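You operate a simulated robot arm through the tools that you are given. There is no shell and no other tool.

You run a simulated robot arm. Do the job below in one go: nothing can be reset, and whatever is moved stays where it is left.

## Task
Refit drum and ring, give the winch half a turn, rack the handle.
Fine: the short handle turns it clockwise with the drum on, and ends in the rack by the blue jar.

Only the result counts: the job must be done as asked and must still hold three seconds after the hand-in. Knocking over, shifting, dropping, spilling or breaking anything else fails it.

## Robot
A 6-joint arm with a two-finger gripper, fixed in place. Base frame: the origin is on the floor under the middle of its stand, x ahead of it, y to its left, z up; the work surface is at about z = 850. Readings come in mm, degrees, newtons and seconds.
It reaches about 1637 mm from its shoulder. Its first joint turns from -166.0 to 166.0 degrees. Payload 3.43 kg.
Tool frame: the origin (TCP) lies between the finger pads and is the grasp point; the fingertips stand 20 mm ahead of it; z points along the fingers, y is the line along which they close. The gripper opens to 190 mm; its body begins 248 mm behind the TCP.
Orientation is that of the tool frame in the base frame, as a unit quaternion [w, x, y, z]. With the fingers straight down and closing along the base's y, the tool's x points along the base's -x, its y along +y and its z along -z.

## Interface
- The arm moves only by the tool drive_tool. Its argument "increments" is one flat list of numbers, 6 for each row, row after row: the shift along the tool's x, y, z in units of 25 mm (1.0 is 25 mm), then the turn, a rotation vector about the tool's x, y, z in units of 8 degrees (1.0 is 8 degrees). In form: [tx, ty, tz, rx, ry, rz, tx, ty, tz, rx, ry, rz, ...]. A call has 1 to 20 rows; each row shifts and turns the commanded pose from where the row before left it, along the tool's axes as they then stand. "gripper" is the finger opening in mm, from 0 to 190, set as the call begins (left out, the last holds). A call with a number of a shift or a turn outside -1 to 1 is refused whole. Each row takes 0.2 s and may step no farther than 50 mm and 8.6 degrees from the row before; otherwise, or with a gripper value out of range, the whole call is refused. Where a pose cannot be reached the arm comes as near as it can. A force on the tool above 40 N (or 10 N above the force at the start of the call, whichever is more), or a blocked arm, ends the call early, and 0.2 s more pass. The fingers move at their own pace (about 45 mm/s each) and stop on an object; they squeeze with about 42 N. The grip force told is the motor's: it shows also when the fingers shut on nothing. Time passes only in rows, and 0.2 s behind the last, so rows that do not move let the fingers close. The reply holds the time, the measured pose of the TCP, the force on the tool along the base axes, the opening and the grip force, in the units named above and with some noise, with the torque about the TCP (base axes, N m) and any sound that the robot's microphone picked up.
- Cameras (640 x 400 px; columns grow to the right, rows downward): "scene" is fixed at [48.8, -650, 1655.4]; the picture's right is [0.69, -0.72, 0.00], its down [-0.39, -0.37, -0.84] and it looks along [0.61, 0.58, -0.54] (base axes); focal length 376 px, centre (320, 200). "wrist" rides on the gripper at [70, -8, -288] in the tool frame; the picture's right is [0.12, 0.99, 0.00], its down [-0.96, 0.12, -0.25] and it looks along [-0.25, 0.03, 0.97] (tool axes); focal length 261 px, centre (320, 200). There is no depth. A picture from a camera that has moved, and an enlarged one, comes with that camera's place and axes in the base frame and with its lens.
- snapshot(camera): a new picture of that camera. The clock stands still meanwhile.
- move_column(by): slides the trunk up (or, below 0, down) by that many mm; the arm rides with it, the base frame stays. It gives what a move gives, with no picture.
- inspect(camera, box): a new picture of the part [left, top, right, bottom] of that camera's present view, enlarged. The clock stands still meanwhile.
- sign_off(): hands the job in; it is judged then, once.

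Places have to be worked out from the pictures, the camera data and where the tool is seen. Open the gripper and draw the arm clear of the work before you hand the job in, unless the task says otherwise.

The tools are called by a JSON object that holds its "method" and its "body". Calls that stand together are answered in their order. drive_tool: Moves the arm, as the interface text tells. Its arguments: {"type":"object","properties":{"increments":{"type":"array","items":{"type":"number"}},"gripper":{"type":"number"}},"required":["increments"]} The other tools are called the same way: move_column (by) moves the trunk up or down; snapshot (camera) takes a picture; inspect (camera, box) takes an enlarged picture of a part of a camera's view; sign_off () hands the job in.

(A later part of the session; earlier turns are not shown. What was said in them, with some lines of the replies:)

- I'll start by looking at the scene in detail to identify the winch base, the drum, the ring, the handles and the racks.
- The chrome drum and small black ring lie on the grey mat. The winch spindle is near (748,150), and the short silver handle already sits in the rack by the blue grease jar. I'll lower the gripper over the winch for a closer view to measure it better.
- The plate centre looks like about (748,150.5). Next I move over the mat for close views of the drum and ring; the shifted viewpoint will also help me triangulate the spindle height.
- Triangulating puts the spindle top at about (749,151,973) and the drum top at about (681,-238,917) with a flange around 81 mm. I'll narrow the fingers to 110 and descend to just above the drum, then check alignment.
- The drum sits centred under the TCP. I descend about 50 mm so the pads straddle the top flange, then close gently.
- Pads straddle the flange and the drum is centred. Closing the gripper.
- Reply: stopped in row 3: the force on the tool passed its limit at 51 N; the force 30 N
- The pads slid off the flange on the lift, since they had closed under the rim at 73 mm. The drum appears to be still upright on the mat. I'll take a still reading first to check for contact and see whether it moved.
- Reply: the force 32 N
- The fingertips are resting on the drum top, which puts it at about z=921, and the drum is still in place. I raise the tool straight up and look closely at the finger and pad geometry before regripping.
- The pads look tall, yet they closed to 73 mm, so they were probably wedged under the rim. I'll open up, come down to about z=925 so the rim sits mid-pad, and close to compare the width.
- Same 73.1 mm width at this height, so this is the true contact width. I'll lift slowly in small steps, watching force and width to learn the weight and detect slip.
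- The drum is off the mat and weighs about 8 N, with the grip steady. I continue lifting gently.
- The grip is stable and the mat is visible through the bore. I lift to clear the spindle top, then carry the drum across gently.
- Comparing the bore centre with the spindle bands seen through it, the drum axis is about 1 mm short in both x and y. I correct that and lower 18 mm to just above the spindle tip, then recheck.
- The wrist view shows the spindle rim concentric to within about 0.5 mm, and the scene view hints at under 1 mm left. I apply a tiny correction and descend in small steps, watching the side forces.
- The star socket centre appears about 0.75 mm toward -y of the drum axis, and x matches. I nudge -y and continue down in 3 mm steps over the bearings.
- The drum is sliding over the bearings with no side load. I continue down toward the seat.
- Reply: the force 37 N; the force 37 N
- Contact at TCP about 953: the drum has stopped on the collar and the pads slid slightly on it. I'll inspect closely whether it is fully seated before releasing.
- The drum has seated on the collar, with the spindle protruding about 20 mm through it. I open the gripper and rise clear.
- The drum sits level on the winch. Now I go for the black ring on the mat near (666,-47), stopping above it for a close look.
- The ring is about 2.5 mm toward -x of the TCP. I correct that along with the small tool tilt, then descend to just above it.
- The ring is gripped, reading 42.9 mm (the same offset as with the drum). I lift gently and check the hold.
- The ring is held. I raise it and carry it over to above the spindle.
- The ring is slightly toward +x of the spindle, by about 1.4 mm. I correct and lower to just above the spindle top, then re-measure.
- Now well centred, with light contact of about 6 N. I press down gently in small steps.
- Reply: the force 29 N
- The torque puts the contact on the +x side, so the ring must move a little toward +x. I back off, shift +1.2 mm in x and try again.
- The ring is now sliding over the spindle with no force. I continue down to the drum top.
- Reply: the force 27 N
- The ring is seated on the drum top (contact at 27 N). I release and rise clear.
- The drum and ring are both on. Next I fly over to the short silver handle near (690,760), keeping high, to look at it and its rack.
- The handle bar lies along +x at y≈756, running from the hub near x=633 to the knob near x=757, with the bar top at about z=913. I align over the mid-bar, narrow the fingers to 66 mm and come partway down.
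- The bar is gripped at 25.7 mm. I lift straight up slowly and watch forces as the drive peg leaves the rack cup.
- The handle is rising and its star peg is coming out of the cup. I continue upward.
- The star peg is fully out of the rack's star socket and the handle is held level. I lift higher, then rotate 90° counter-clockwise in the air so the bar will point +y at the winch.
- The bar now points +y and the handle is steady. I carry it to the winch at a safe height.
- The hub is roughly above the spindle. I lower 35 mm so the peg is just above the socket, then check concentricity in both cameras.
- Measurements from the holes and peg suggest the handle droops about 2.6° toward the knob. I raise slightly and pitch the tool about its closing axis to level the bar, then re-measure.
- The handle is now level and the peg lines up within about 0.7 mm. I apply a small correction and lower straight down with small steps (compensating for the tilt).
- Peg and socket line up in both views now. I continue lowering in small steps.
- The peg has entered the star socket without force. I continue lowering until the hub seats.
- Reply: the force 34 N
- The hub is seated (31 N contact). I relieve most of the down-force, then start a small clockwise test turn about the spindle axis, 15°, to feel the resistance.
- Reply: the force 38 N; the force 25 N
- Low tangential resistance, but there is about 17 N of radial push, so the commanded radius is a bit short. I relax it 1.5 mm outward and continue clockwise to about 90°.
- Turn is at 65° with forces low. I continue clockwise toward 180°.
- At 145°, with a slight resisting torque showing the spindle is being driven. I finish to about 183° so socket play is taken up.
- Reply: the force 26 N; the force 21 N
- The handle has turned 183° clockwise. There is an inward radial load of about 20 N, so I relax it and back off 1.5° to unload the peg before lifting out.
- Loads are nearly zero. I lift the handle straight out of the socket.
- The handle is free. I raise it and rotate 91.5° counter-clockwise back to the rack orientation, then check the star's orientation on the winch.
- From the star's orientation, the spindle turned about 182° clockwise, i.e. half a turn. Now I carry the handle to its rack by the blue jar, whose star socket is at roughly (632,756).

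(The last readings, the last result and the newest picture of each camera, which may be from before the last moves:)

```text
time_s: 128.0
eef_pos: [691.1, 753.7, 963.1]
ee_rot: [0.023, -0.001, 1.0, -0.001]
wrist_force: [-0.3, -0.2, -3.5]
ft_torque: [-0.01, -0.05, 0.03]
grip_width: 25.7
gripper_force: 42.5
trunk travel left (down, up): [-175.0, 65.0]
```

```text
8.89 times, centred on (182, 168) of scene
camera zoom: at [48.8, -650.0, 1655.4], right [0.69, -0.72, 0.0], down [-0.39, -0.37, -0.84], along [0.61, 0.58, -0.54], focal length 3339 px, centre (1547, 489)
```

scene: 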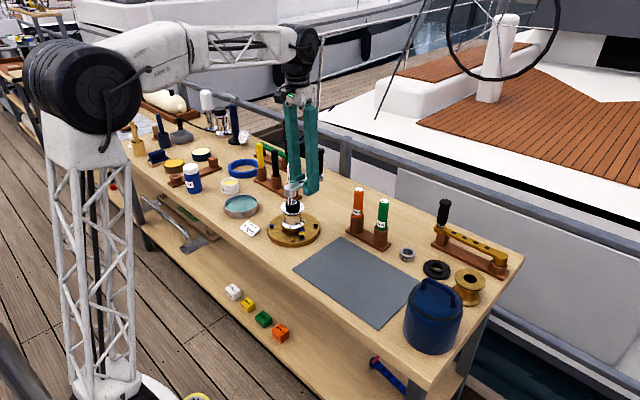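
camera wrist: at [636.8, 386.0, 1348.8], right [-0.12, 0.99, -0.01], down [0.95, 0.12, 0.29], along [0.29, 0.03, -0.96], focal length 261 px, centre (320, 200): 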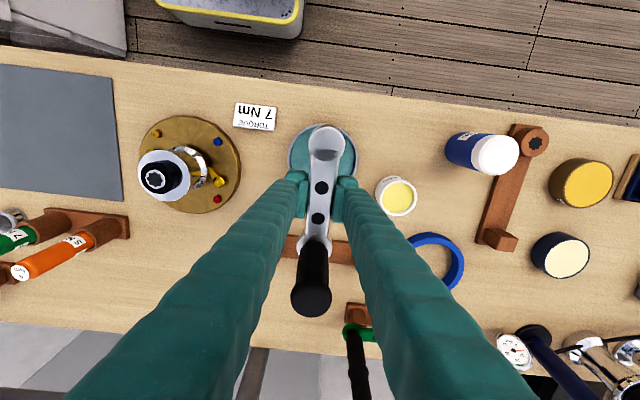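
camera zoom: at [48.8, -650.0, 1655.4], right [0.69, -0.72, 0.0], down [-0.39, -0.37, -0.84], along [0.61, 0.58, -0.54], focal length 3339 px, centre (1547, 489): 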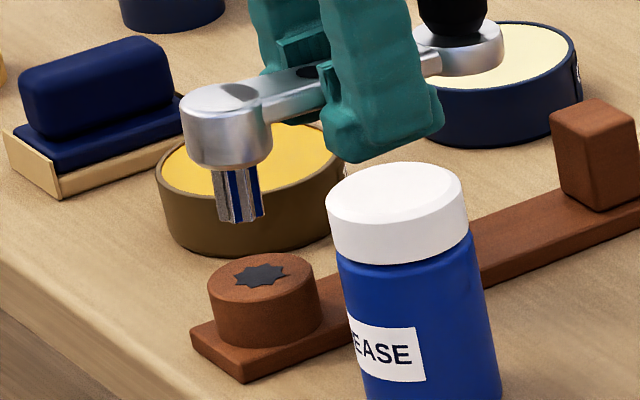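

The scene and wrist views both suggest shifting the handle about +2.6 mm in x and -0.5 mm in y. I apply that and lower 20 mm, then re-measure.

{"method": "drive_tool", "body": {"increments": [-0.104, -0.02, 0.005, 0, 0, 0, 0.0182, 0, 0.4, 0, 0, 0, 0.0182, 0, 0.4, 0, 0, 0, 0, 0, 0, 0, 0, 0]}}

{"method": "inspect", "body": {"camera": "scene", "box": [167, 157, 192, 182]}}

{"method": "inspect", "body": {"camera": "wrist", "box": [270, 100, 380, 180]}}

```text
time_s: 129.0
eef_pos: [694.0, 756.1, 943.4]
ee_rot: [0.023, -0.002, 1.0, -0.001]
wrist_force: [1.1, -0.2, -3.2]
ft_torque: [-0.02, -0.06, -0.03]
grip_width: 25.6
gripper_force: 41.9
trunk travel left (down, up): [-175.0, 65.0]
```

```text
16.00 times, centred on (180, 170) of scene
camera zoom: at [48.8, -650.0, 1655.4], right [0.69, -0.72, 0.0], down [-0.39, -0.37, -0.84], along [0.61, 0.58, -0.54], focal length 6010 px, centre (2568, 688)
```

zoom: 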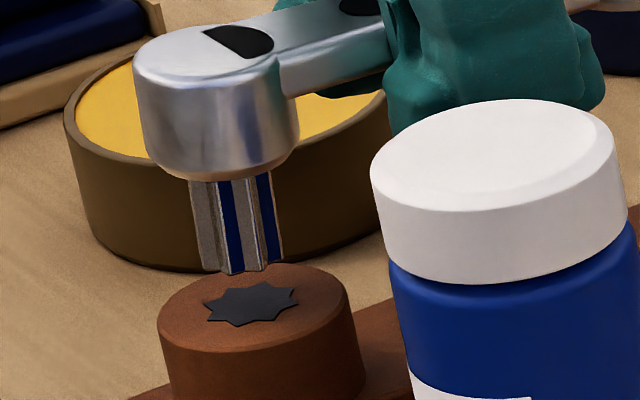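

```text
5.00 times, centred on (325, 140) of wrist
camera zoom: at [610.5, 747.8, 1227.4], right [-0.12, 0.99, -0.01], down [0.95, 0.12, 0.29], along [0.29, 0.03, -0.96], focal length 1303 px, centre (295, 500)
```

zoom: 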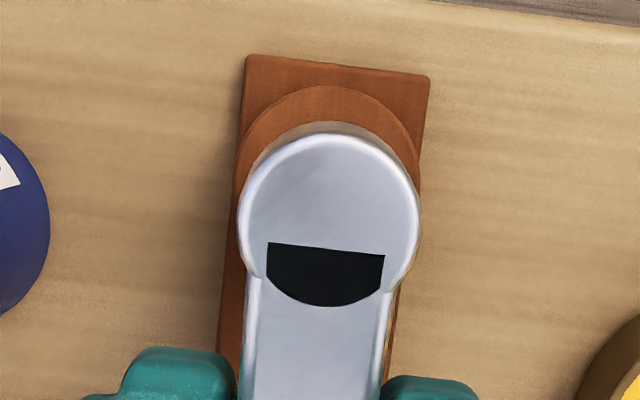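

{"method": "drive_tool", "body": {"increments": [0.022, 0.018, 0, 0, 0, 0, 0.0073, 0, 0.16, 0, 0, 0, 0.0073, 0, 0.16, 0, 0, 0, 0, 0, 0, 0, 0, 0]}}

{"method": "inspect", "body": {"camera": "scene", "box": [167, 157, 192, 182]}}

{"method": "inspect", "body": {"camera": "wrist", "box": [270, 100, 380, 180]}}

```text
time_s: 130.0
eef_pos: [693.3, 756.5, 936.1]
ee_rot: [0.023, -0.001, 1.0, 0.0]
wrist_force: [-0.7, 0.6, -3.2]
ft_torque: [0.01, -0.05, 0.04]
grip_width: 25.5
gripper_force: 42.0
trunk travel left (down, up): [-175.0, 65.0]
```

```text
16.00 times, centred on (180, 170) of scene
camera zoom: at [48.8, -650.0, 1655.4], right [0.69, -0.72, 0.0], down [-0.39, -0.37, -0.84], along [0.61, 0.58, -0.54], focal length 6010 px, centre (2568, 688)
```

zoom: 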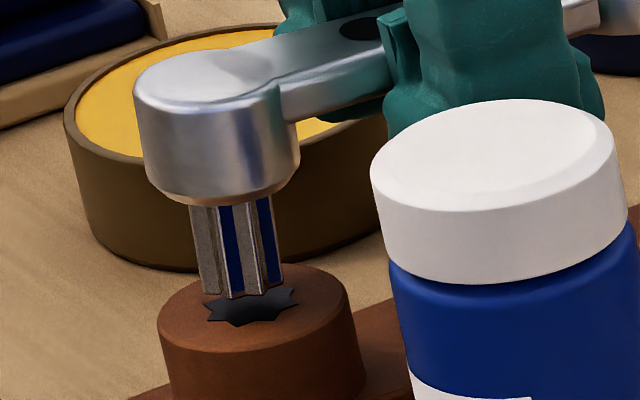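

```text
5.00 times, centred on (325, 140) of wrist
camera zoom: at [609.6, 749.0, 1220.1], right [-0.12, 0.99, -0.01], down [0.95, 0.12, 0.29], along [0.29, 0.03, -0.96], focal length 1303 px, centre (295, 500)
```

zoom: 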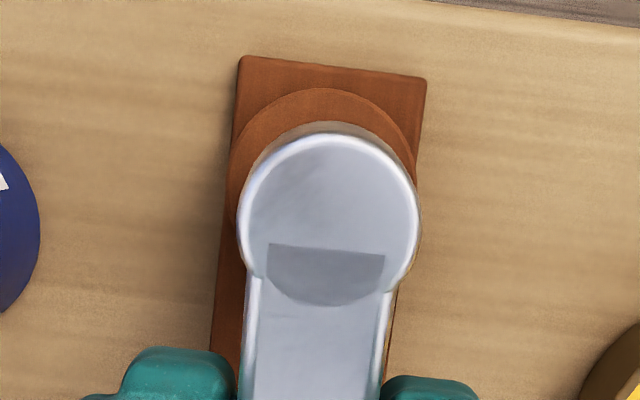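

{"method": "drive_tool", "body": {"increments": [0, -0.024, 0, 0, 0, 0, 0.0054, 0, 0.12, 0, 0, 0, 0.0036, 0, 0.08, 0, 0, 0]}}

{"method": "inspect", "body": {"camera": "scene", "box": [167, 157, 192, 182]}}

{"method": "drive_tool", "body": {"increments": [0.0027, 0, 0.06, 0, 0, 0, 0.0027, 0, 0.06, 0, 0, 0]}}

{"method": "inspect", "body": {"camera": "scene", "box": [167, 157, 192, 182]}}

```text
time_s: 130.8
eef_pos: [694.0, 755.8, 930.1]
ee_rot: [0.022, -0.001, 1.0, 0.0]
wrist_force: [0.9, -0.1, -3.4]
ft_torque: [0.01, -0.06, -0.02]
grip_width: 25.6
gripper_force: 41.8
trunk travel left (down, up): [-175.0, 65.0]
```

```text
16.00 times, centred on (180, 170) of scene
camera zoom: at [48.8, -650.0, 1655.4], right [0.69, -0.72, 0.0], down [-0.39, -0.37, -0.84], along [0.61, 0.58, -0.54], focal length 6010 px, centre (2568, 688)
```

zoom: 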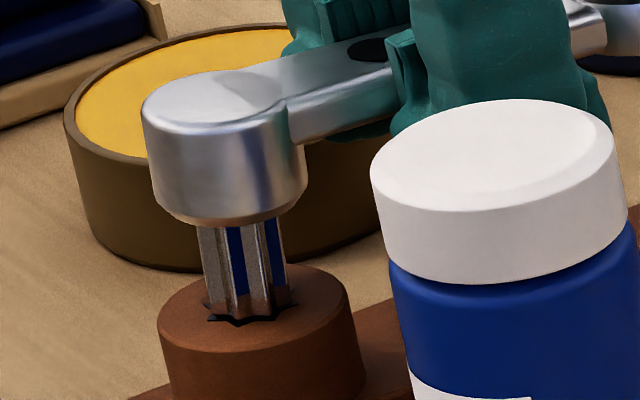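

```text
time_s: 131.4
eef_pos: [694.0, 755.7, 926.4]
ee_rot: [0.022, -0.001, 1.0, -0.001]
wrist_force: [0.1, 1.0, -2.5]
ft_torque: [0.0, 0.04, -0.04]
grip_width: 25.7
gripper_force: 42.3
trunk travel left (down, up): [-175.0, 65.0]
```

```text
16.00 times, centred on (180, 170) of scene
camera zoom: at [48.8, -650.0, 1655.4], right [0.69, -0.72, 0.0], down [-0.39, -0.37, -0.84], along [0.61, 0.58, -0.54], focal length 6010 px, centre (2568, 688)
```

zoom: 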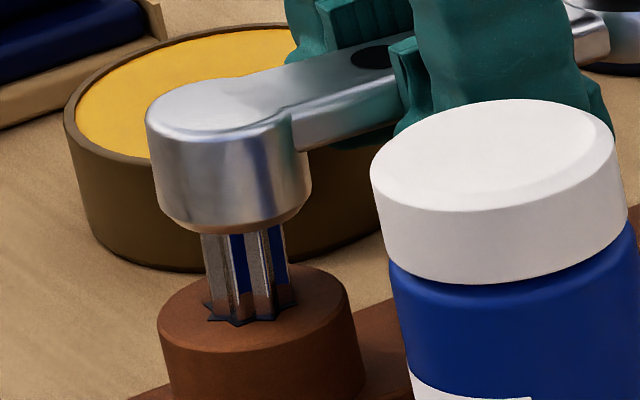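

The peg has entered the rack's star socket with no load. I lower it the rest of the way.

{"method": "drive_tool", "body": {"increments": [0.0054, 0, 0.12, 0, 0, 0, 0.0054, 0, 0.12, 0, 0, 0, 0.0054, 0, 0.12, 0, 0, 0]}}

{"method": "drive_tool", "body": {"increments": [0.0036, 0, 0.08, 0, 0, 0, 0.0036, 0, 0.08, 0, 0, 0, 0.0036, 0, 0.08, 0, 0, 0]}}

{"method": "inspect", "body": {"camera": "scene", "box": [162, 150, 202, 190]}}

```text
time_s: 132.2
eef_pos: [693.0, 754.5, 916.5]
ee_rot: [0.022, 0.0, 1.0, -0.001]
wrist_force: [-0.2, 0.3, -3.3]
ft_torque: [0.02, -0.05, -0.03]
grip_width: 25.7
gripper_force: 42.1
trunk travel left (down, up): [-175.0, 65.0]
```

```text
time_s: 133.0
eef_pos: [692.8, 755.1, 913.1]
ee_rot: [0.022, -0.002, 1.0, 0.0]
wrist_force: [-5.0, 0.4, -1.3]
ft_torque: [0.02, 0.23, -0.14]
grip_width: 25.6
gripper_force: 41.7
trunk travel left (down, up): [-175.0, 65.0]
```

```text
10.00 times, centred on (182, 170) of scene
camera zoom: at [48.8, -650.0, 1655.4], right [0.69, -0.72, 0.0], down [-0.39, -0.37, -0.84], along [0.61, 0.58, -0.54], focal length 3757 px, centre (1700, 500)
```

zoom: 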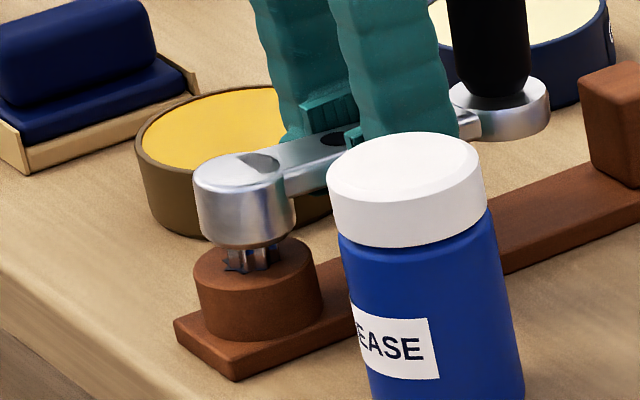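

{"method": "drive_tool", "body": {"increments": [0.02, 0, 0.04, 0, 0, 0, 0.0027, 0, 0.06, 0, 0, 0, 0.0027, 0, 0.06, 0, 0, 0]}}

{"method": "drive_tool", "body": {"increments": [0.0027, 0, 0.06, 0, 0, 0, 0.0027, 0, 0.06, 0, 0, 0]}}

{"method": "inspect", "body": {"camera": "scene", "box": [162, 150, 202, 190]}}

```text
time_s: 133.8
eef_pos: [693.5, 754.5, 908.2]
ee_rot: [0.022, -0.001, 1.0, -0.001]
wrist_force: [-3.7, 2.4, 0.6]
ft_torque: [0.06, 0.19, -0.11]
grip_width: 25.6
gripper_force: 41.9
trunk travel left (down, up): [-175.0, 65.0]
```

```text
time_s: 134.4
eef_pos: [693.2, 754.7, 906.2]
ee_rot: [0.023, 0.0, 1.0, -0.001]
wrist_force: [-3.8, -1.0, -2.2]
ft_torque: [0.01, 0.1, 0.13]
grip_width: 25.5
gripper_force: 41.3
trunk travel left (down, up): [-175.0, 65.0]
```

```text
10.00 times, centred on (182, 170) of scene
camera zoom: at [48.8, -650.0, 1655.4], right [0.69, -0.72, 0.0], down [-0.39, -0.37, -0.84], along [0.61, 0.58, -0.54], focal length 3757 px, centre (1700, 500)
```

zoom: 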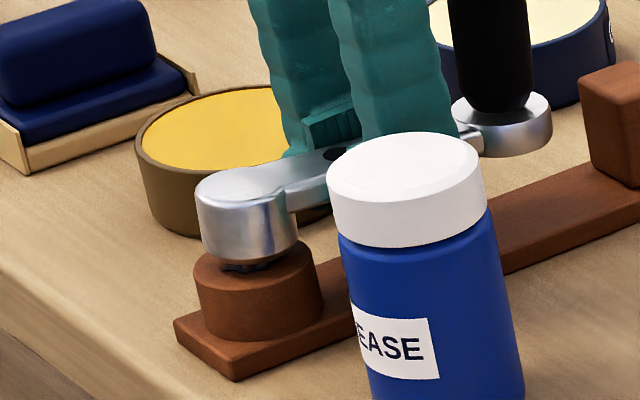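

{"method": "drive_tool", "body": {"increments": [0.0027, 0, 0.06, 0, 0, 0, 0.0027, 0, 0.06, 0, 0, 0]}}

{"method": "drive_tool", "body": {"increments": [0.0027, 0, 0.06, 0, 0, 0, 0, 0, 0, 0, 0, 0]}}

{"method": "inspect", "body": {"camera": "scene", "box": [162, 150, 202, 190]}}

```text
time_s: 135.0
eef_pos: [693.5, 755.9, 903.9]
ee_rot: [0.023, -0.001, 1.0, 0.001]
wrist_force: [-2.4, 1.9, 6.8]
ft_torque: [0.02, 0.54, -0.08]
grip_width: 25.5
gripper_force: 42.2
trunk travel left (down, up): [-175.0, 65.0]
```

```text
time_s: 135.6
eef_pos: [693.4, 753.7, 904.8]
ee_rot: [0.024, 0.0, 1.0, 0.001]
wrist_force: [6.8, 10.6, 29.7]
ft_torque: [0.21, 1.44, -0.46]
grip_width: 25.7
gripper_force: 42.3
trunk travel left (down, up): [-175.0, 65.0]
```

```text
10.00 times, centred on (182, 170) of scene
camera zoom: at [48.8, -650.0, 1655.4], right [0.69, -0.72, 0.0], down [-0.39, -0.37, -0.84], along [0.61, 0.58, -0.54], focal length 3757 px, centre (1700, 500)
```

zoom: 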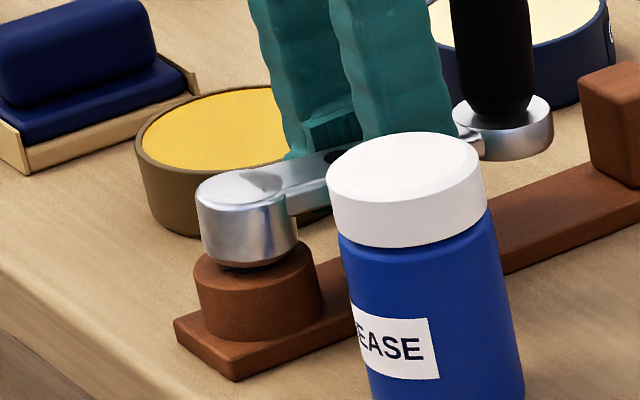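

The hub is seated in the rack cup as it was originally (30 N contact). I relieve the pressure, then open the fingers and check that it stays.

{"method": "drive_tool", "body": {"increments": [-0.002, 0, -0.05, 0, 0, 0, 0, 0, 0, 0, 0, 0]}}

{"method": "drive_tool", "body": {"increments": [0, 0, 0, 0, 0, 0, 0, 0, 0, 0, 0, 0, 0, 0, 0, 0, 0, 0], "gripper": 60}}

{"method": "inspect", "body": {"camera": "scene", "box": [155, 135, 225, 195]}}

{"method": "inspect", "body": {"camera": "wrist", "box": [240, 90, 400, 230]}}

```text
time_s: 136.2
eef_pos: [693.9, 754.0, 903.8]
ee_rot: [0.023, -0.001, 1.0, 0.0]
wrist_force: [8.3, 10.7, 32.2]
ft_torque: [0.23, 1.32, -0.33]
grip_width: 25.3
gripper_force: 42.3
trunk travel left (down, up): [-175.0, 65.0]
```

```text
time_s: 137.0
eef_pos: [692.6, 754.8, 901.5]
ee_rot: [0.022, -0.001, 1.0, -0.001]
wrist_force: [0.6, -0.2, -0.1]
ft_torque: [0.01, -0.01, -0.01]
grip_width: 60.2
gripper_force: 0.0
trunk travel left (down, up): [-175.0, 65.0]
```

```text
6.67 times, centred on (190, 165) of scene
camera zoom: at [48.8, -650.0, 1655.4], right [0.69, -0.72, 0.0], down [-0.39, -0.37, -0.84], along [0.61, 0.58, -0.54], focal length 2504 px, centre (1187, 433)
```

zoom: 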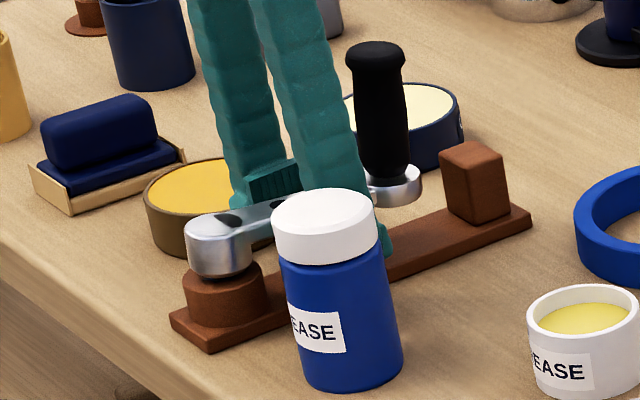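

```text
2.86 times, centred on (320, 160) of wrist
camera zoom: at [609.2, 747.2, 1185.9], right [-0.12, 0.99, -0.01], down [0.95, 0.12, 0.29], along [0.29, 0.03, -0.96], focal length 745 px, centre (320, 314)
```

zoom: 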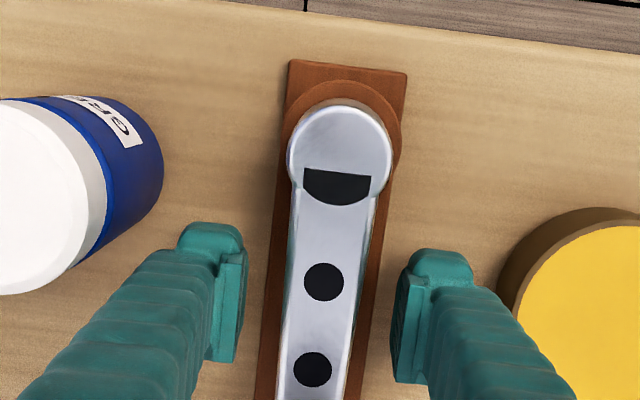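

The handle rests in its rack as before. I raise the gripper straight up and away, then verify everything.

{"method": "drive_tool", "body": {"increments": [-0.0182, 0, -0.4, 0, 0, 0, -0.0363, 0, -0.8, 0, 0, 0, -0.0363, 0, -0.8, 0, 0, 0, -0.0363, 0, -0.8, 0, 0, 0, -0.0363, 0, -0.8, 0, 0, 0, -0.0363, 0, -0.8, 0, 0, 0, -0.0363, 0, -0.8, 0, 0, 0, -0.0363, 0, -0.8, 0, 0, 0, -0.0363, 0, -0.8, 0, 0, 0, -0.0363, 0, -0.8, 0, 0, 0, 0, 0, 0, 0, 0, 0]}}

{"method": "snapshot", "body": {"camera": "wrist"}}

{"method": "snapshot", "body": {"camera": "scene"}}

{"method": "inspect", "body": {"camera": "scene", "box": [155, 130, 235, 200]}}

```text
time_s: 139.4
eef_pos: [691.0, 755.3, 1090.8]
ee_rot: [0.022, -0.001, 1.0, -0.001]
wrist_force: [0.2, 0.0, 0.1]
ft_torque: [-0.03, 0.04, -0.02]
grip_width: 60.0
gripper_force: 0.0
trunk travel left (down, up): [-175.0, 65.0]
```

```text
taken
camera wrist: at [607.6, 748.7, 1375.4], right [-0.12, 0.99, -0.01], down [0.95, 0.12, 0.29], along [0.29, 0.03, -0.96], focal length 261 px, centre (320, 200)
```

wrist: 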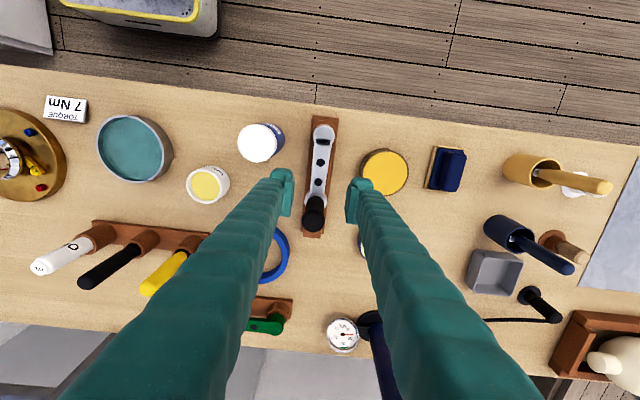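

```text
taken
```

scene: 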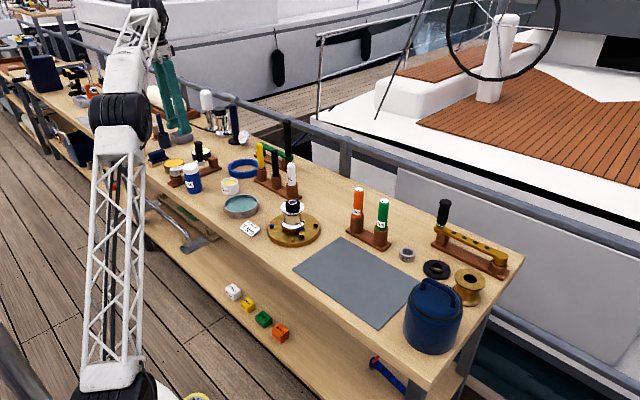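

```text
5.71 times, centred on (195, 165) of scene
camera zoom: at [48.8, -650.0, 1655.4], right [0.69, -0.72, 0.0], down [-0.39, -0.37, -0.84], along [0.61, 0.58, -0.54], focal length 2147 px, centre (1034, 400)
```

zoom: 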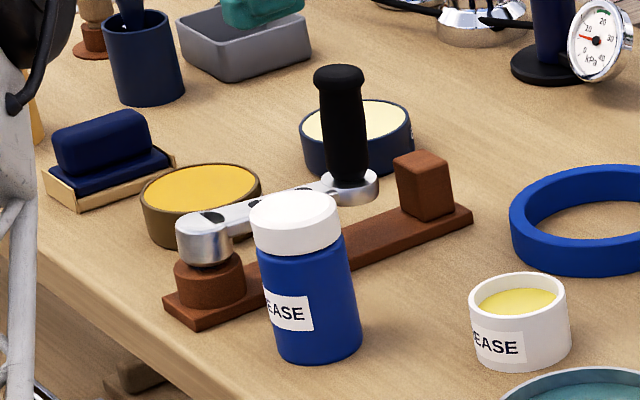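

The handle looks exactly as it started. I straighten the tool and fly back over the winch for a final close check of drum, ring and star orientation.

{"method": "drive_tool", "body": {"increments": [0, 0, -0.3, 0, 0.16, 0, 0, -0.5, -0.3, 0, 0.165, 0, -0.04, -0.95, 0, 0, 0, 0, -0.04, -0.98, 0, 0, 0, 0, -0.04, -0.98, 0, 0, 0, 0, -0.04, -0.98, 0, 0, 0, 0, -0.04, -0.98, 0, 0, 0, 0, -0.04, -0.98, 0, 0, 0, 0, -0.04, -0.98, 0, 0, 0, 0, -0.04, -0.98, 0, 0, 0, 0, -0.04, -0.98, 0, 0, 0, 0, -0.04, -0.98, 0, 0, 0, 0, -0.04, -0.98, 0, 0, 0, 0, -0.04, -0.98, 0, 0, 0, 0, -0.04, -0.98, 0, 0, 0, 0, -0.04, -0.98, 0, 0, 0, 0, -0.04, -0.98, 0, 0, 0, 0, -0.04, -0.98, 0, 0, 0, 0, -0.04, -0.98, 0, 0, 0, 0, -0.04, -0.98, 0, 0, 0, 0], "gripper": 120}}

{"method": "drive_tool", "body": {"increments": [-0.04, -0.98, 0, 0, 0, 0, -0.04, -0.98, 0, 0, 0, 0, -0.04, -0.98, 0, 0, 0, 0, -0.04, -0.98, 0, 0, 0, 0, -0.04, -0.98, 0, 0, 0, 0, -0.04, -0.7, 0, 0, 0, 0, 0, 0, 0, 0, 0, 0]}}

{"method": "inspect", "body": {"camera": "wrist", "box": [270, 150, 370, 230]}}

{"method": "inspect", "body": {"camera": "scene", "box": [266, 185, 322, 245]}}

{"method": "snapshot", "body": {"camera": "wrist"}}

```text
time_s: 143.6
eef_pos: [713.8, 302.2, 1108.0]
ee_rot: [-0.001, -0.001, 1.0, -0.001]
wrist_force: [0.5, 0.1, 0.8]
ft_torque: [-0.09, 0.01, 0.0]
grip_width: 120.1
gripper_force: 0.0
trunk travel left (down, up): [-175.0, 65.0]
```

```text
time_s: 145.2
eef_pos: [720.3, 164.8, 1108.0]
ee_rot: [0.0, 0.0, 1.0, -0.001]
wrist_force: [-0.1, 0.2, 0.0]
ft_torque: [-0.01, 0.0, 0.01]
grip_width: 120.2
gripper_force: 0.0
trunk travel left (down, up): [-175.0, 65.0]
```

```text
5.00 times, centred on (320, 190) of wrist
camera zoom: at [649.7, 156.4, 1395.5], right [-0.12, 0.99, 0.0], down [0.96, 0.12, 0.25], along [0.25, 0.03, -0.97], focal length 1303 px, centre (320, 250)
```

zoom: 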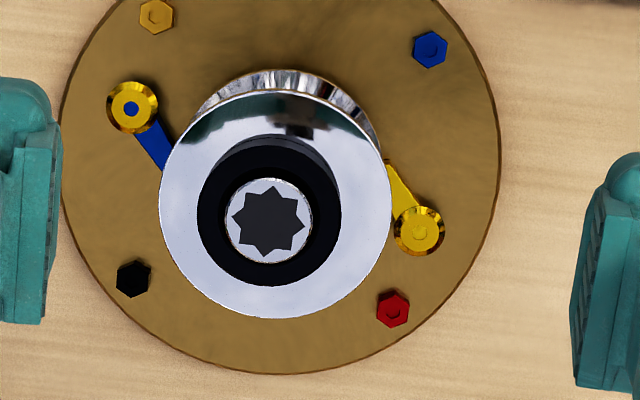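

```text
6.67 times, centred on (294, 215) of scene
camera zoom: at [48.8, -650.0, 1655.4], right [0.69, -0.72, 0.0], down [-0.39, -0.37, -0.84], along [0.61, 0.58, -0.54], focal length 2504 px, centre (493, 100)
```

zoom: 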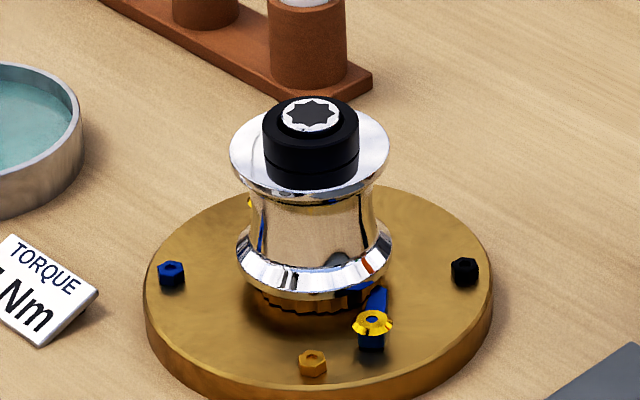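

```text
taken
camera wrist: at [649.7, 156.4, 1395.5], right [-0.12, 0.99, 0.0], down [0.96, 0.12, 0.25], along [0.25, 0.03, -0.97], focal length 261 px, centre (320, 200)
```

wrist: 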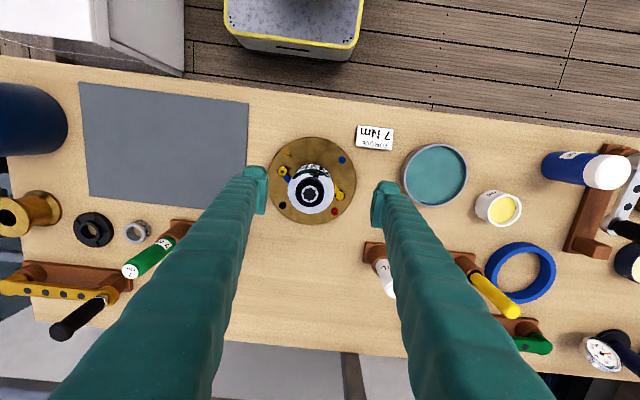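

{"method": "inspect", "body": {"camera": "wrist", "box": [298, 184, 322, 204]}}

{"method": "inspect", "body": {"camera": "scene", "box": [278, 190, 310, 222]}}

```text
16.00 times, centred on (310, 194) of wrist
camera zoom: at [649.7, 156.4, 1395.5], right [-0.12, 0.99, 0.0], down [0.96, 0.12, 0.25], along [0.25, 0.03, -0.97], focal length 4170 px, centre (480, 296)
```

zoom: 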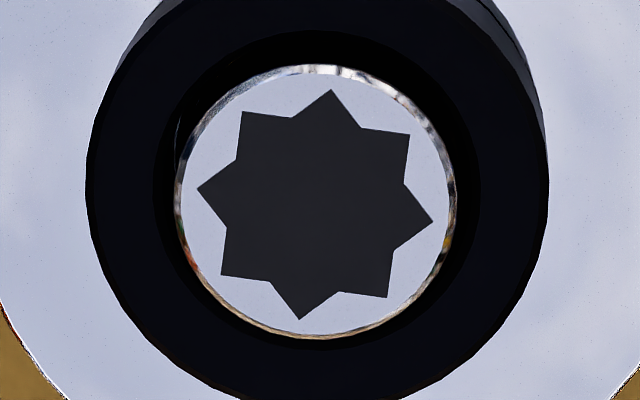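

```text
12.50 times, centred on (294, 206) of scene
camera zoom: at [48.8, -650.0, 1655.4], right [0.69, -0.72, 0.0], down [-0.39, -0.37, -0.84], along [0.61, 0.58, -0.54], focal length 4696 px, centre (645, 125)
```

zoom: 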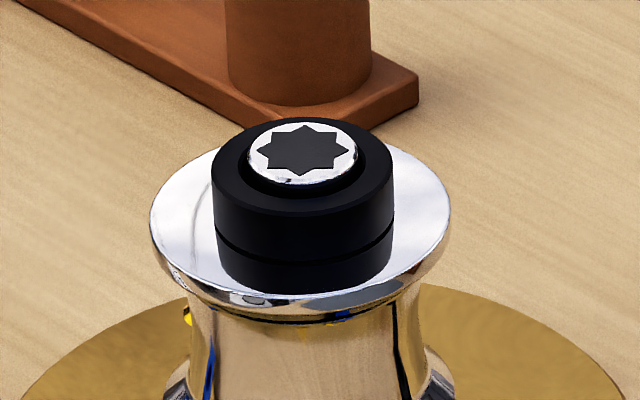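

Final check: the drum and ring are concentric and seated. The star shows about 181.5° of clockwise rotation, and the handle is back in its rack. I draw the arm up and clear with the gripper open.

{"method": "drive_tool", "body": {"increments": [0, 0, -0.8, 0, 0, 0, 0, 0, -1, 0, 0, 0, 0, 0, -1, 0, 0, 0, 0.5, 0, -1, 0, 0, 0, 0.8, 0, -1, 0, 0, 0, 0.8, 0, -0.6, 0, 0, 0, 0.8, 0, 0, 0, 0, 0, 0.5, 0, 0, 0, 0, 0, 0, 0, 0, 0, 0, 0], "gripper": 150}}

{"method": "snapshot", "body": {"camera": "scene"}}

```text
time_s: 147.2
eef_pos: [632.8, 162.9, 1242.4]
ee_rot: [0.0, -0.002, 1.0, -0.001]
wrist_force: [-0.2, 0.6, 0.2]
ft_torque: [0.03, -0.02, -0.04]
grip_width: 149.6
gripper_force: 0.0
trunk travel left (down, up): [-175.0, 65.0]
```

```text
taken
```

scene: 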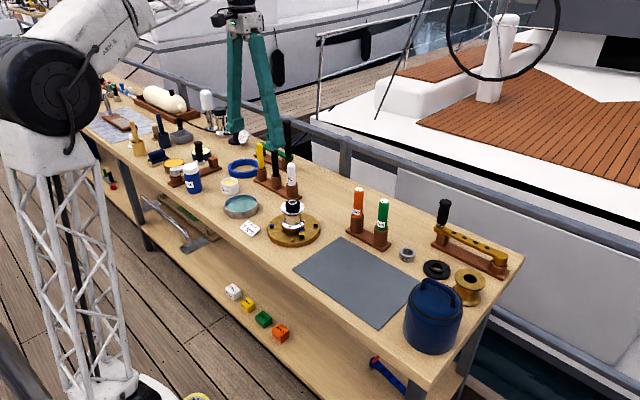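

The drum and ring are on the winch, the spindle has turned half a turn clockwise, and the short handle is back in the rack by the blue jar. Nothing else has been disturbed and the arm is clear, so I hand in.

{"method": "sign_off", "body": {}}

```text
The job is handed in.
```

I refitted the drum and ring, gave the winch half a turn clockwise, and put the short handle back in the rack by the blue jar. I've handed the job in but haven't been told the result.

- **Drum and ring:** I used the chrome drum and the small black ring from the grey mat. The drum rests on the spindle collar with the ring centred on top. On the first try at lifting the drum, my grip slipped off its rim. The drum stayed upright on the mat, and the second grip held.
- **Half turn:** With the drum and ring on, I turned the short handle about 183° clockwise. The star socket on top of the spindle lines up with a turn of about 181.5°. That mark repeats every 45°, so the full half turn rests on the handle driving the spindle the whole way; I saw no slip. The drum has no mark on it, so I couldn't see it turn.
- **Rack and bench:** The handle sits in its rack as it did at the start. Nothing else looks moved in the final picture, and the arm is clear with the gripper open.
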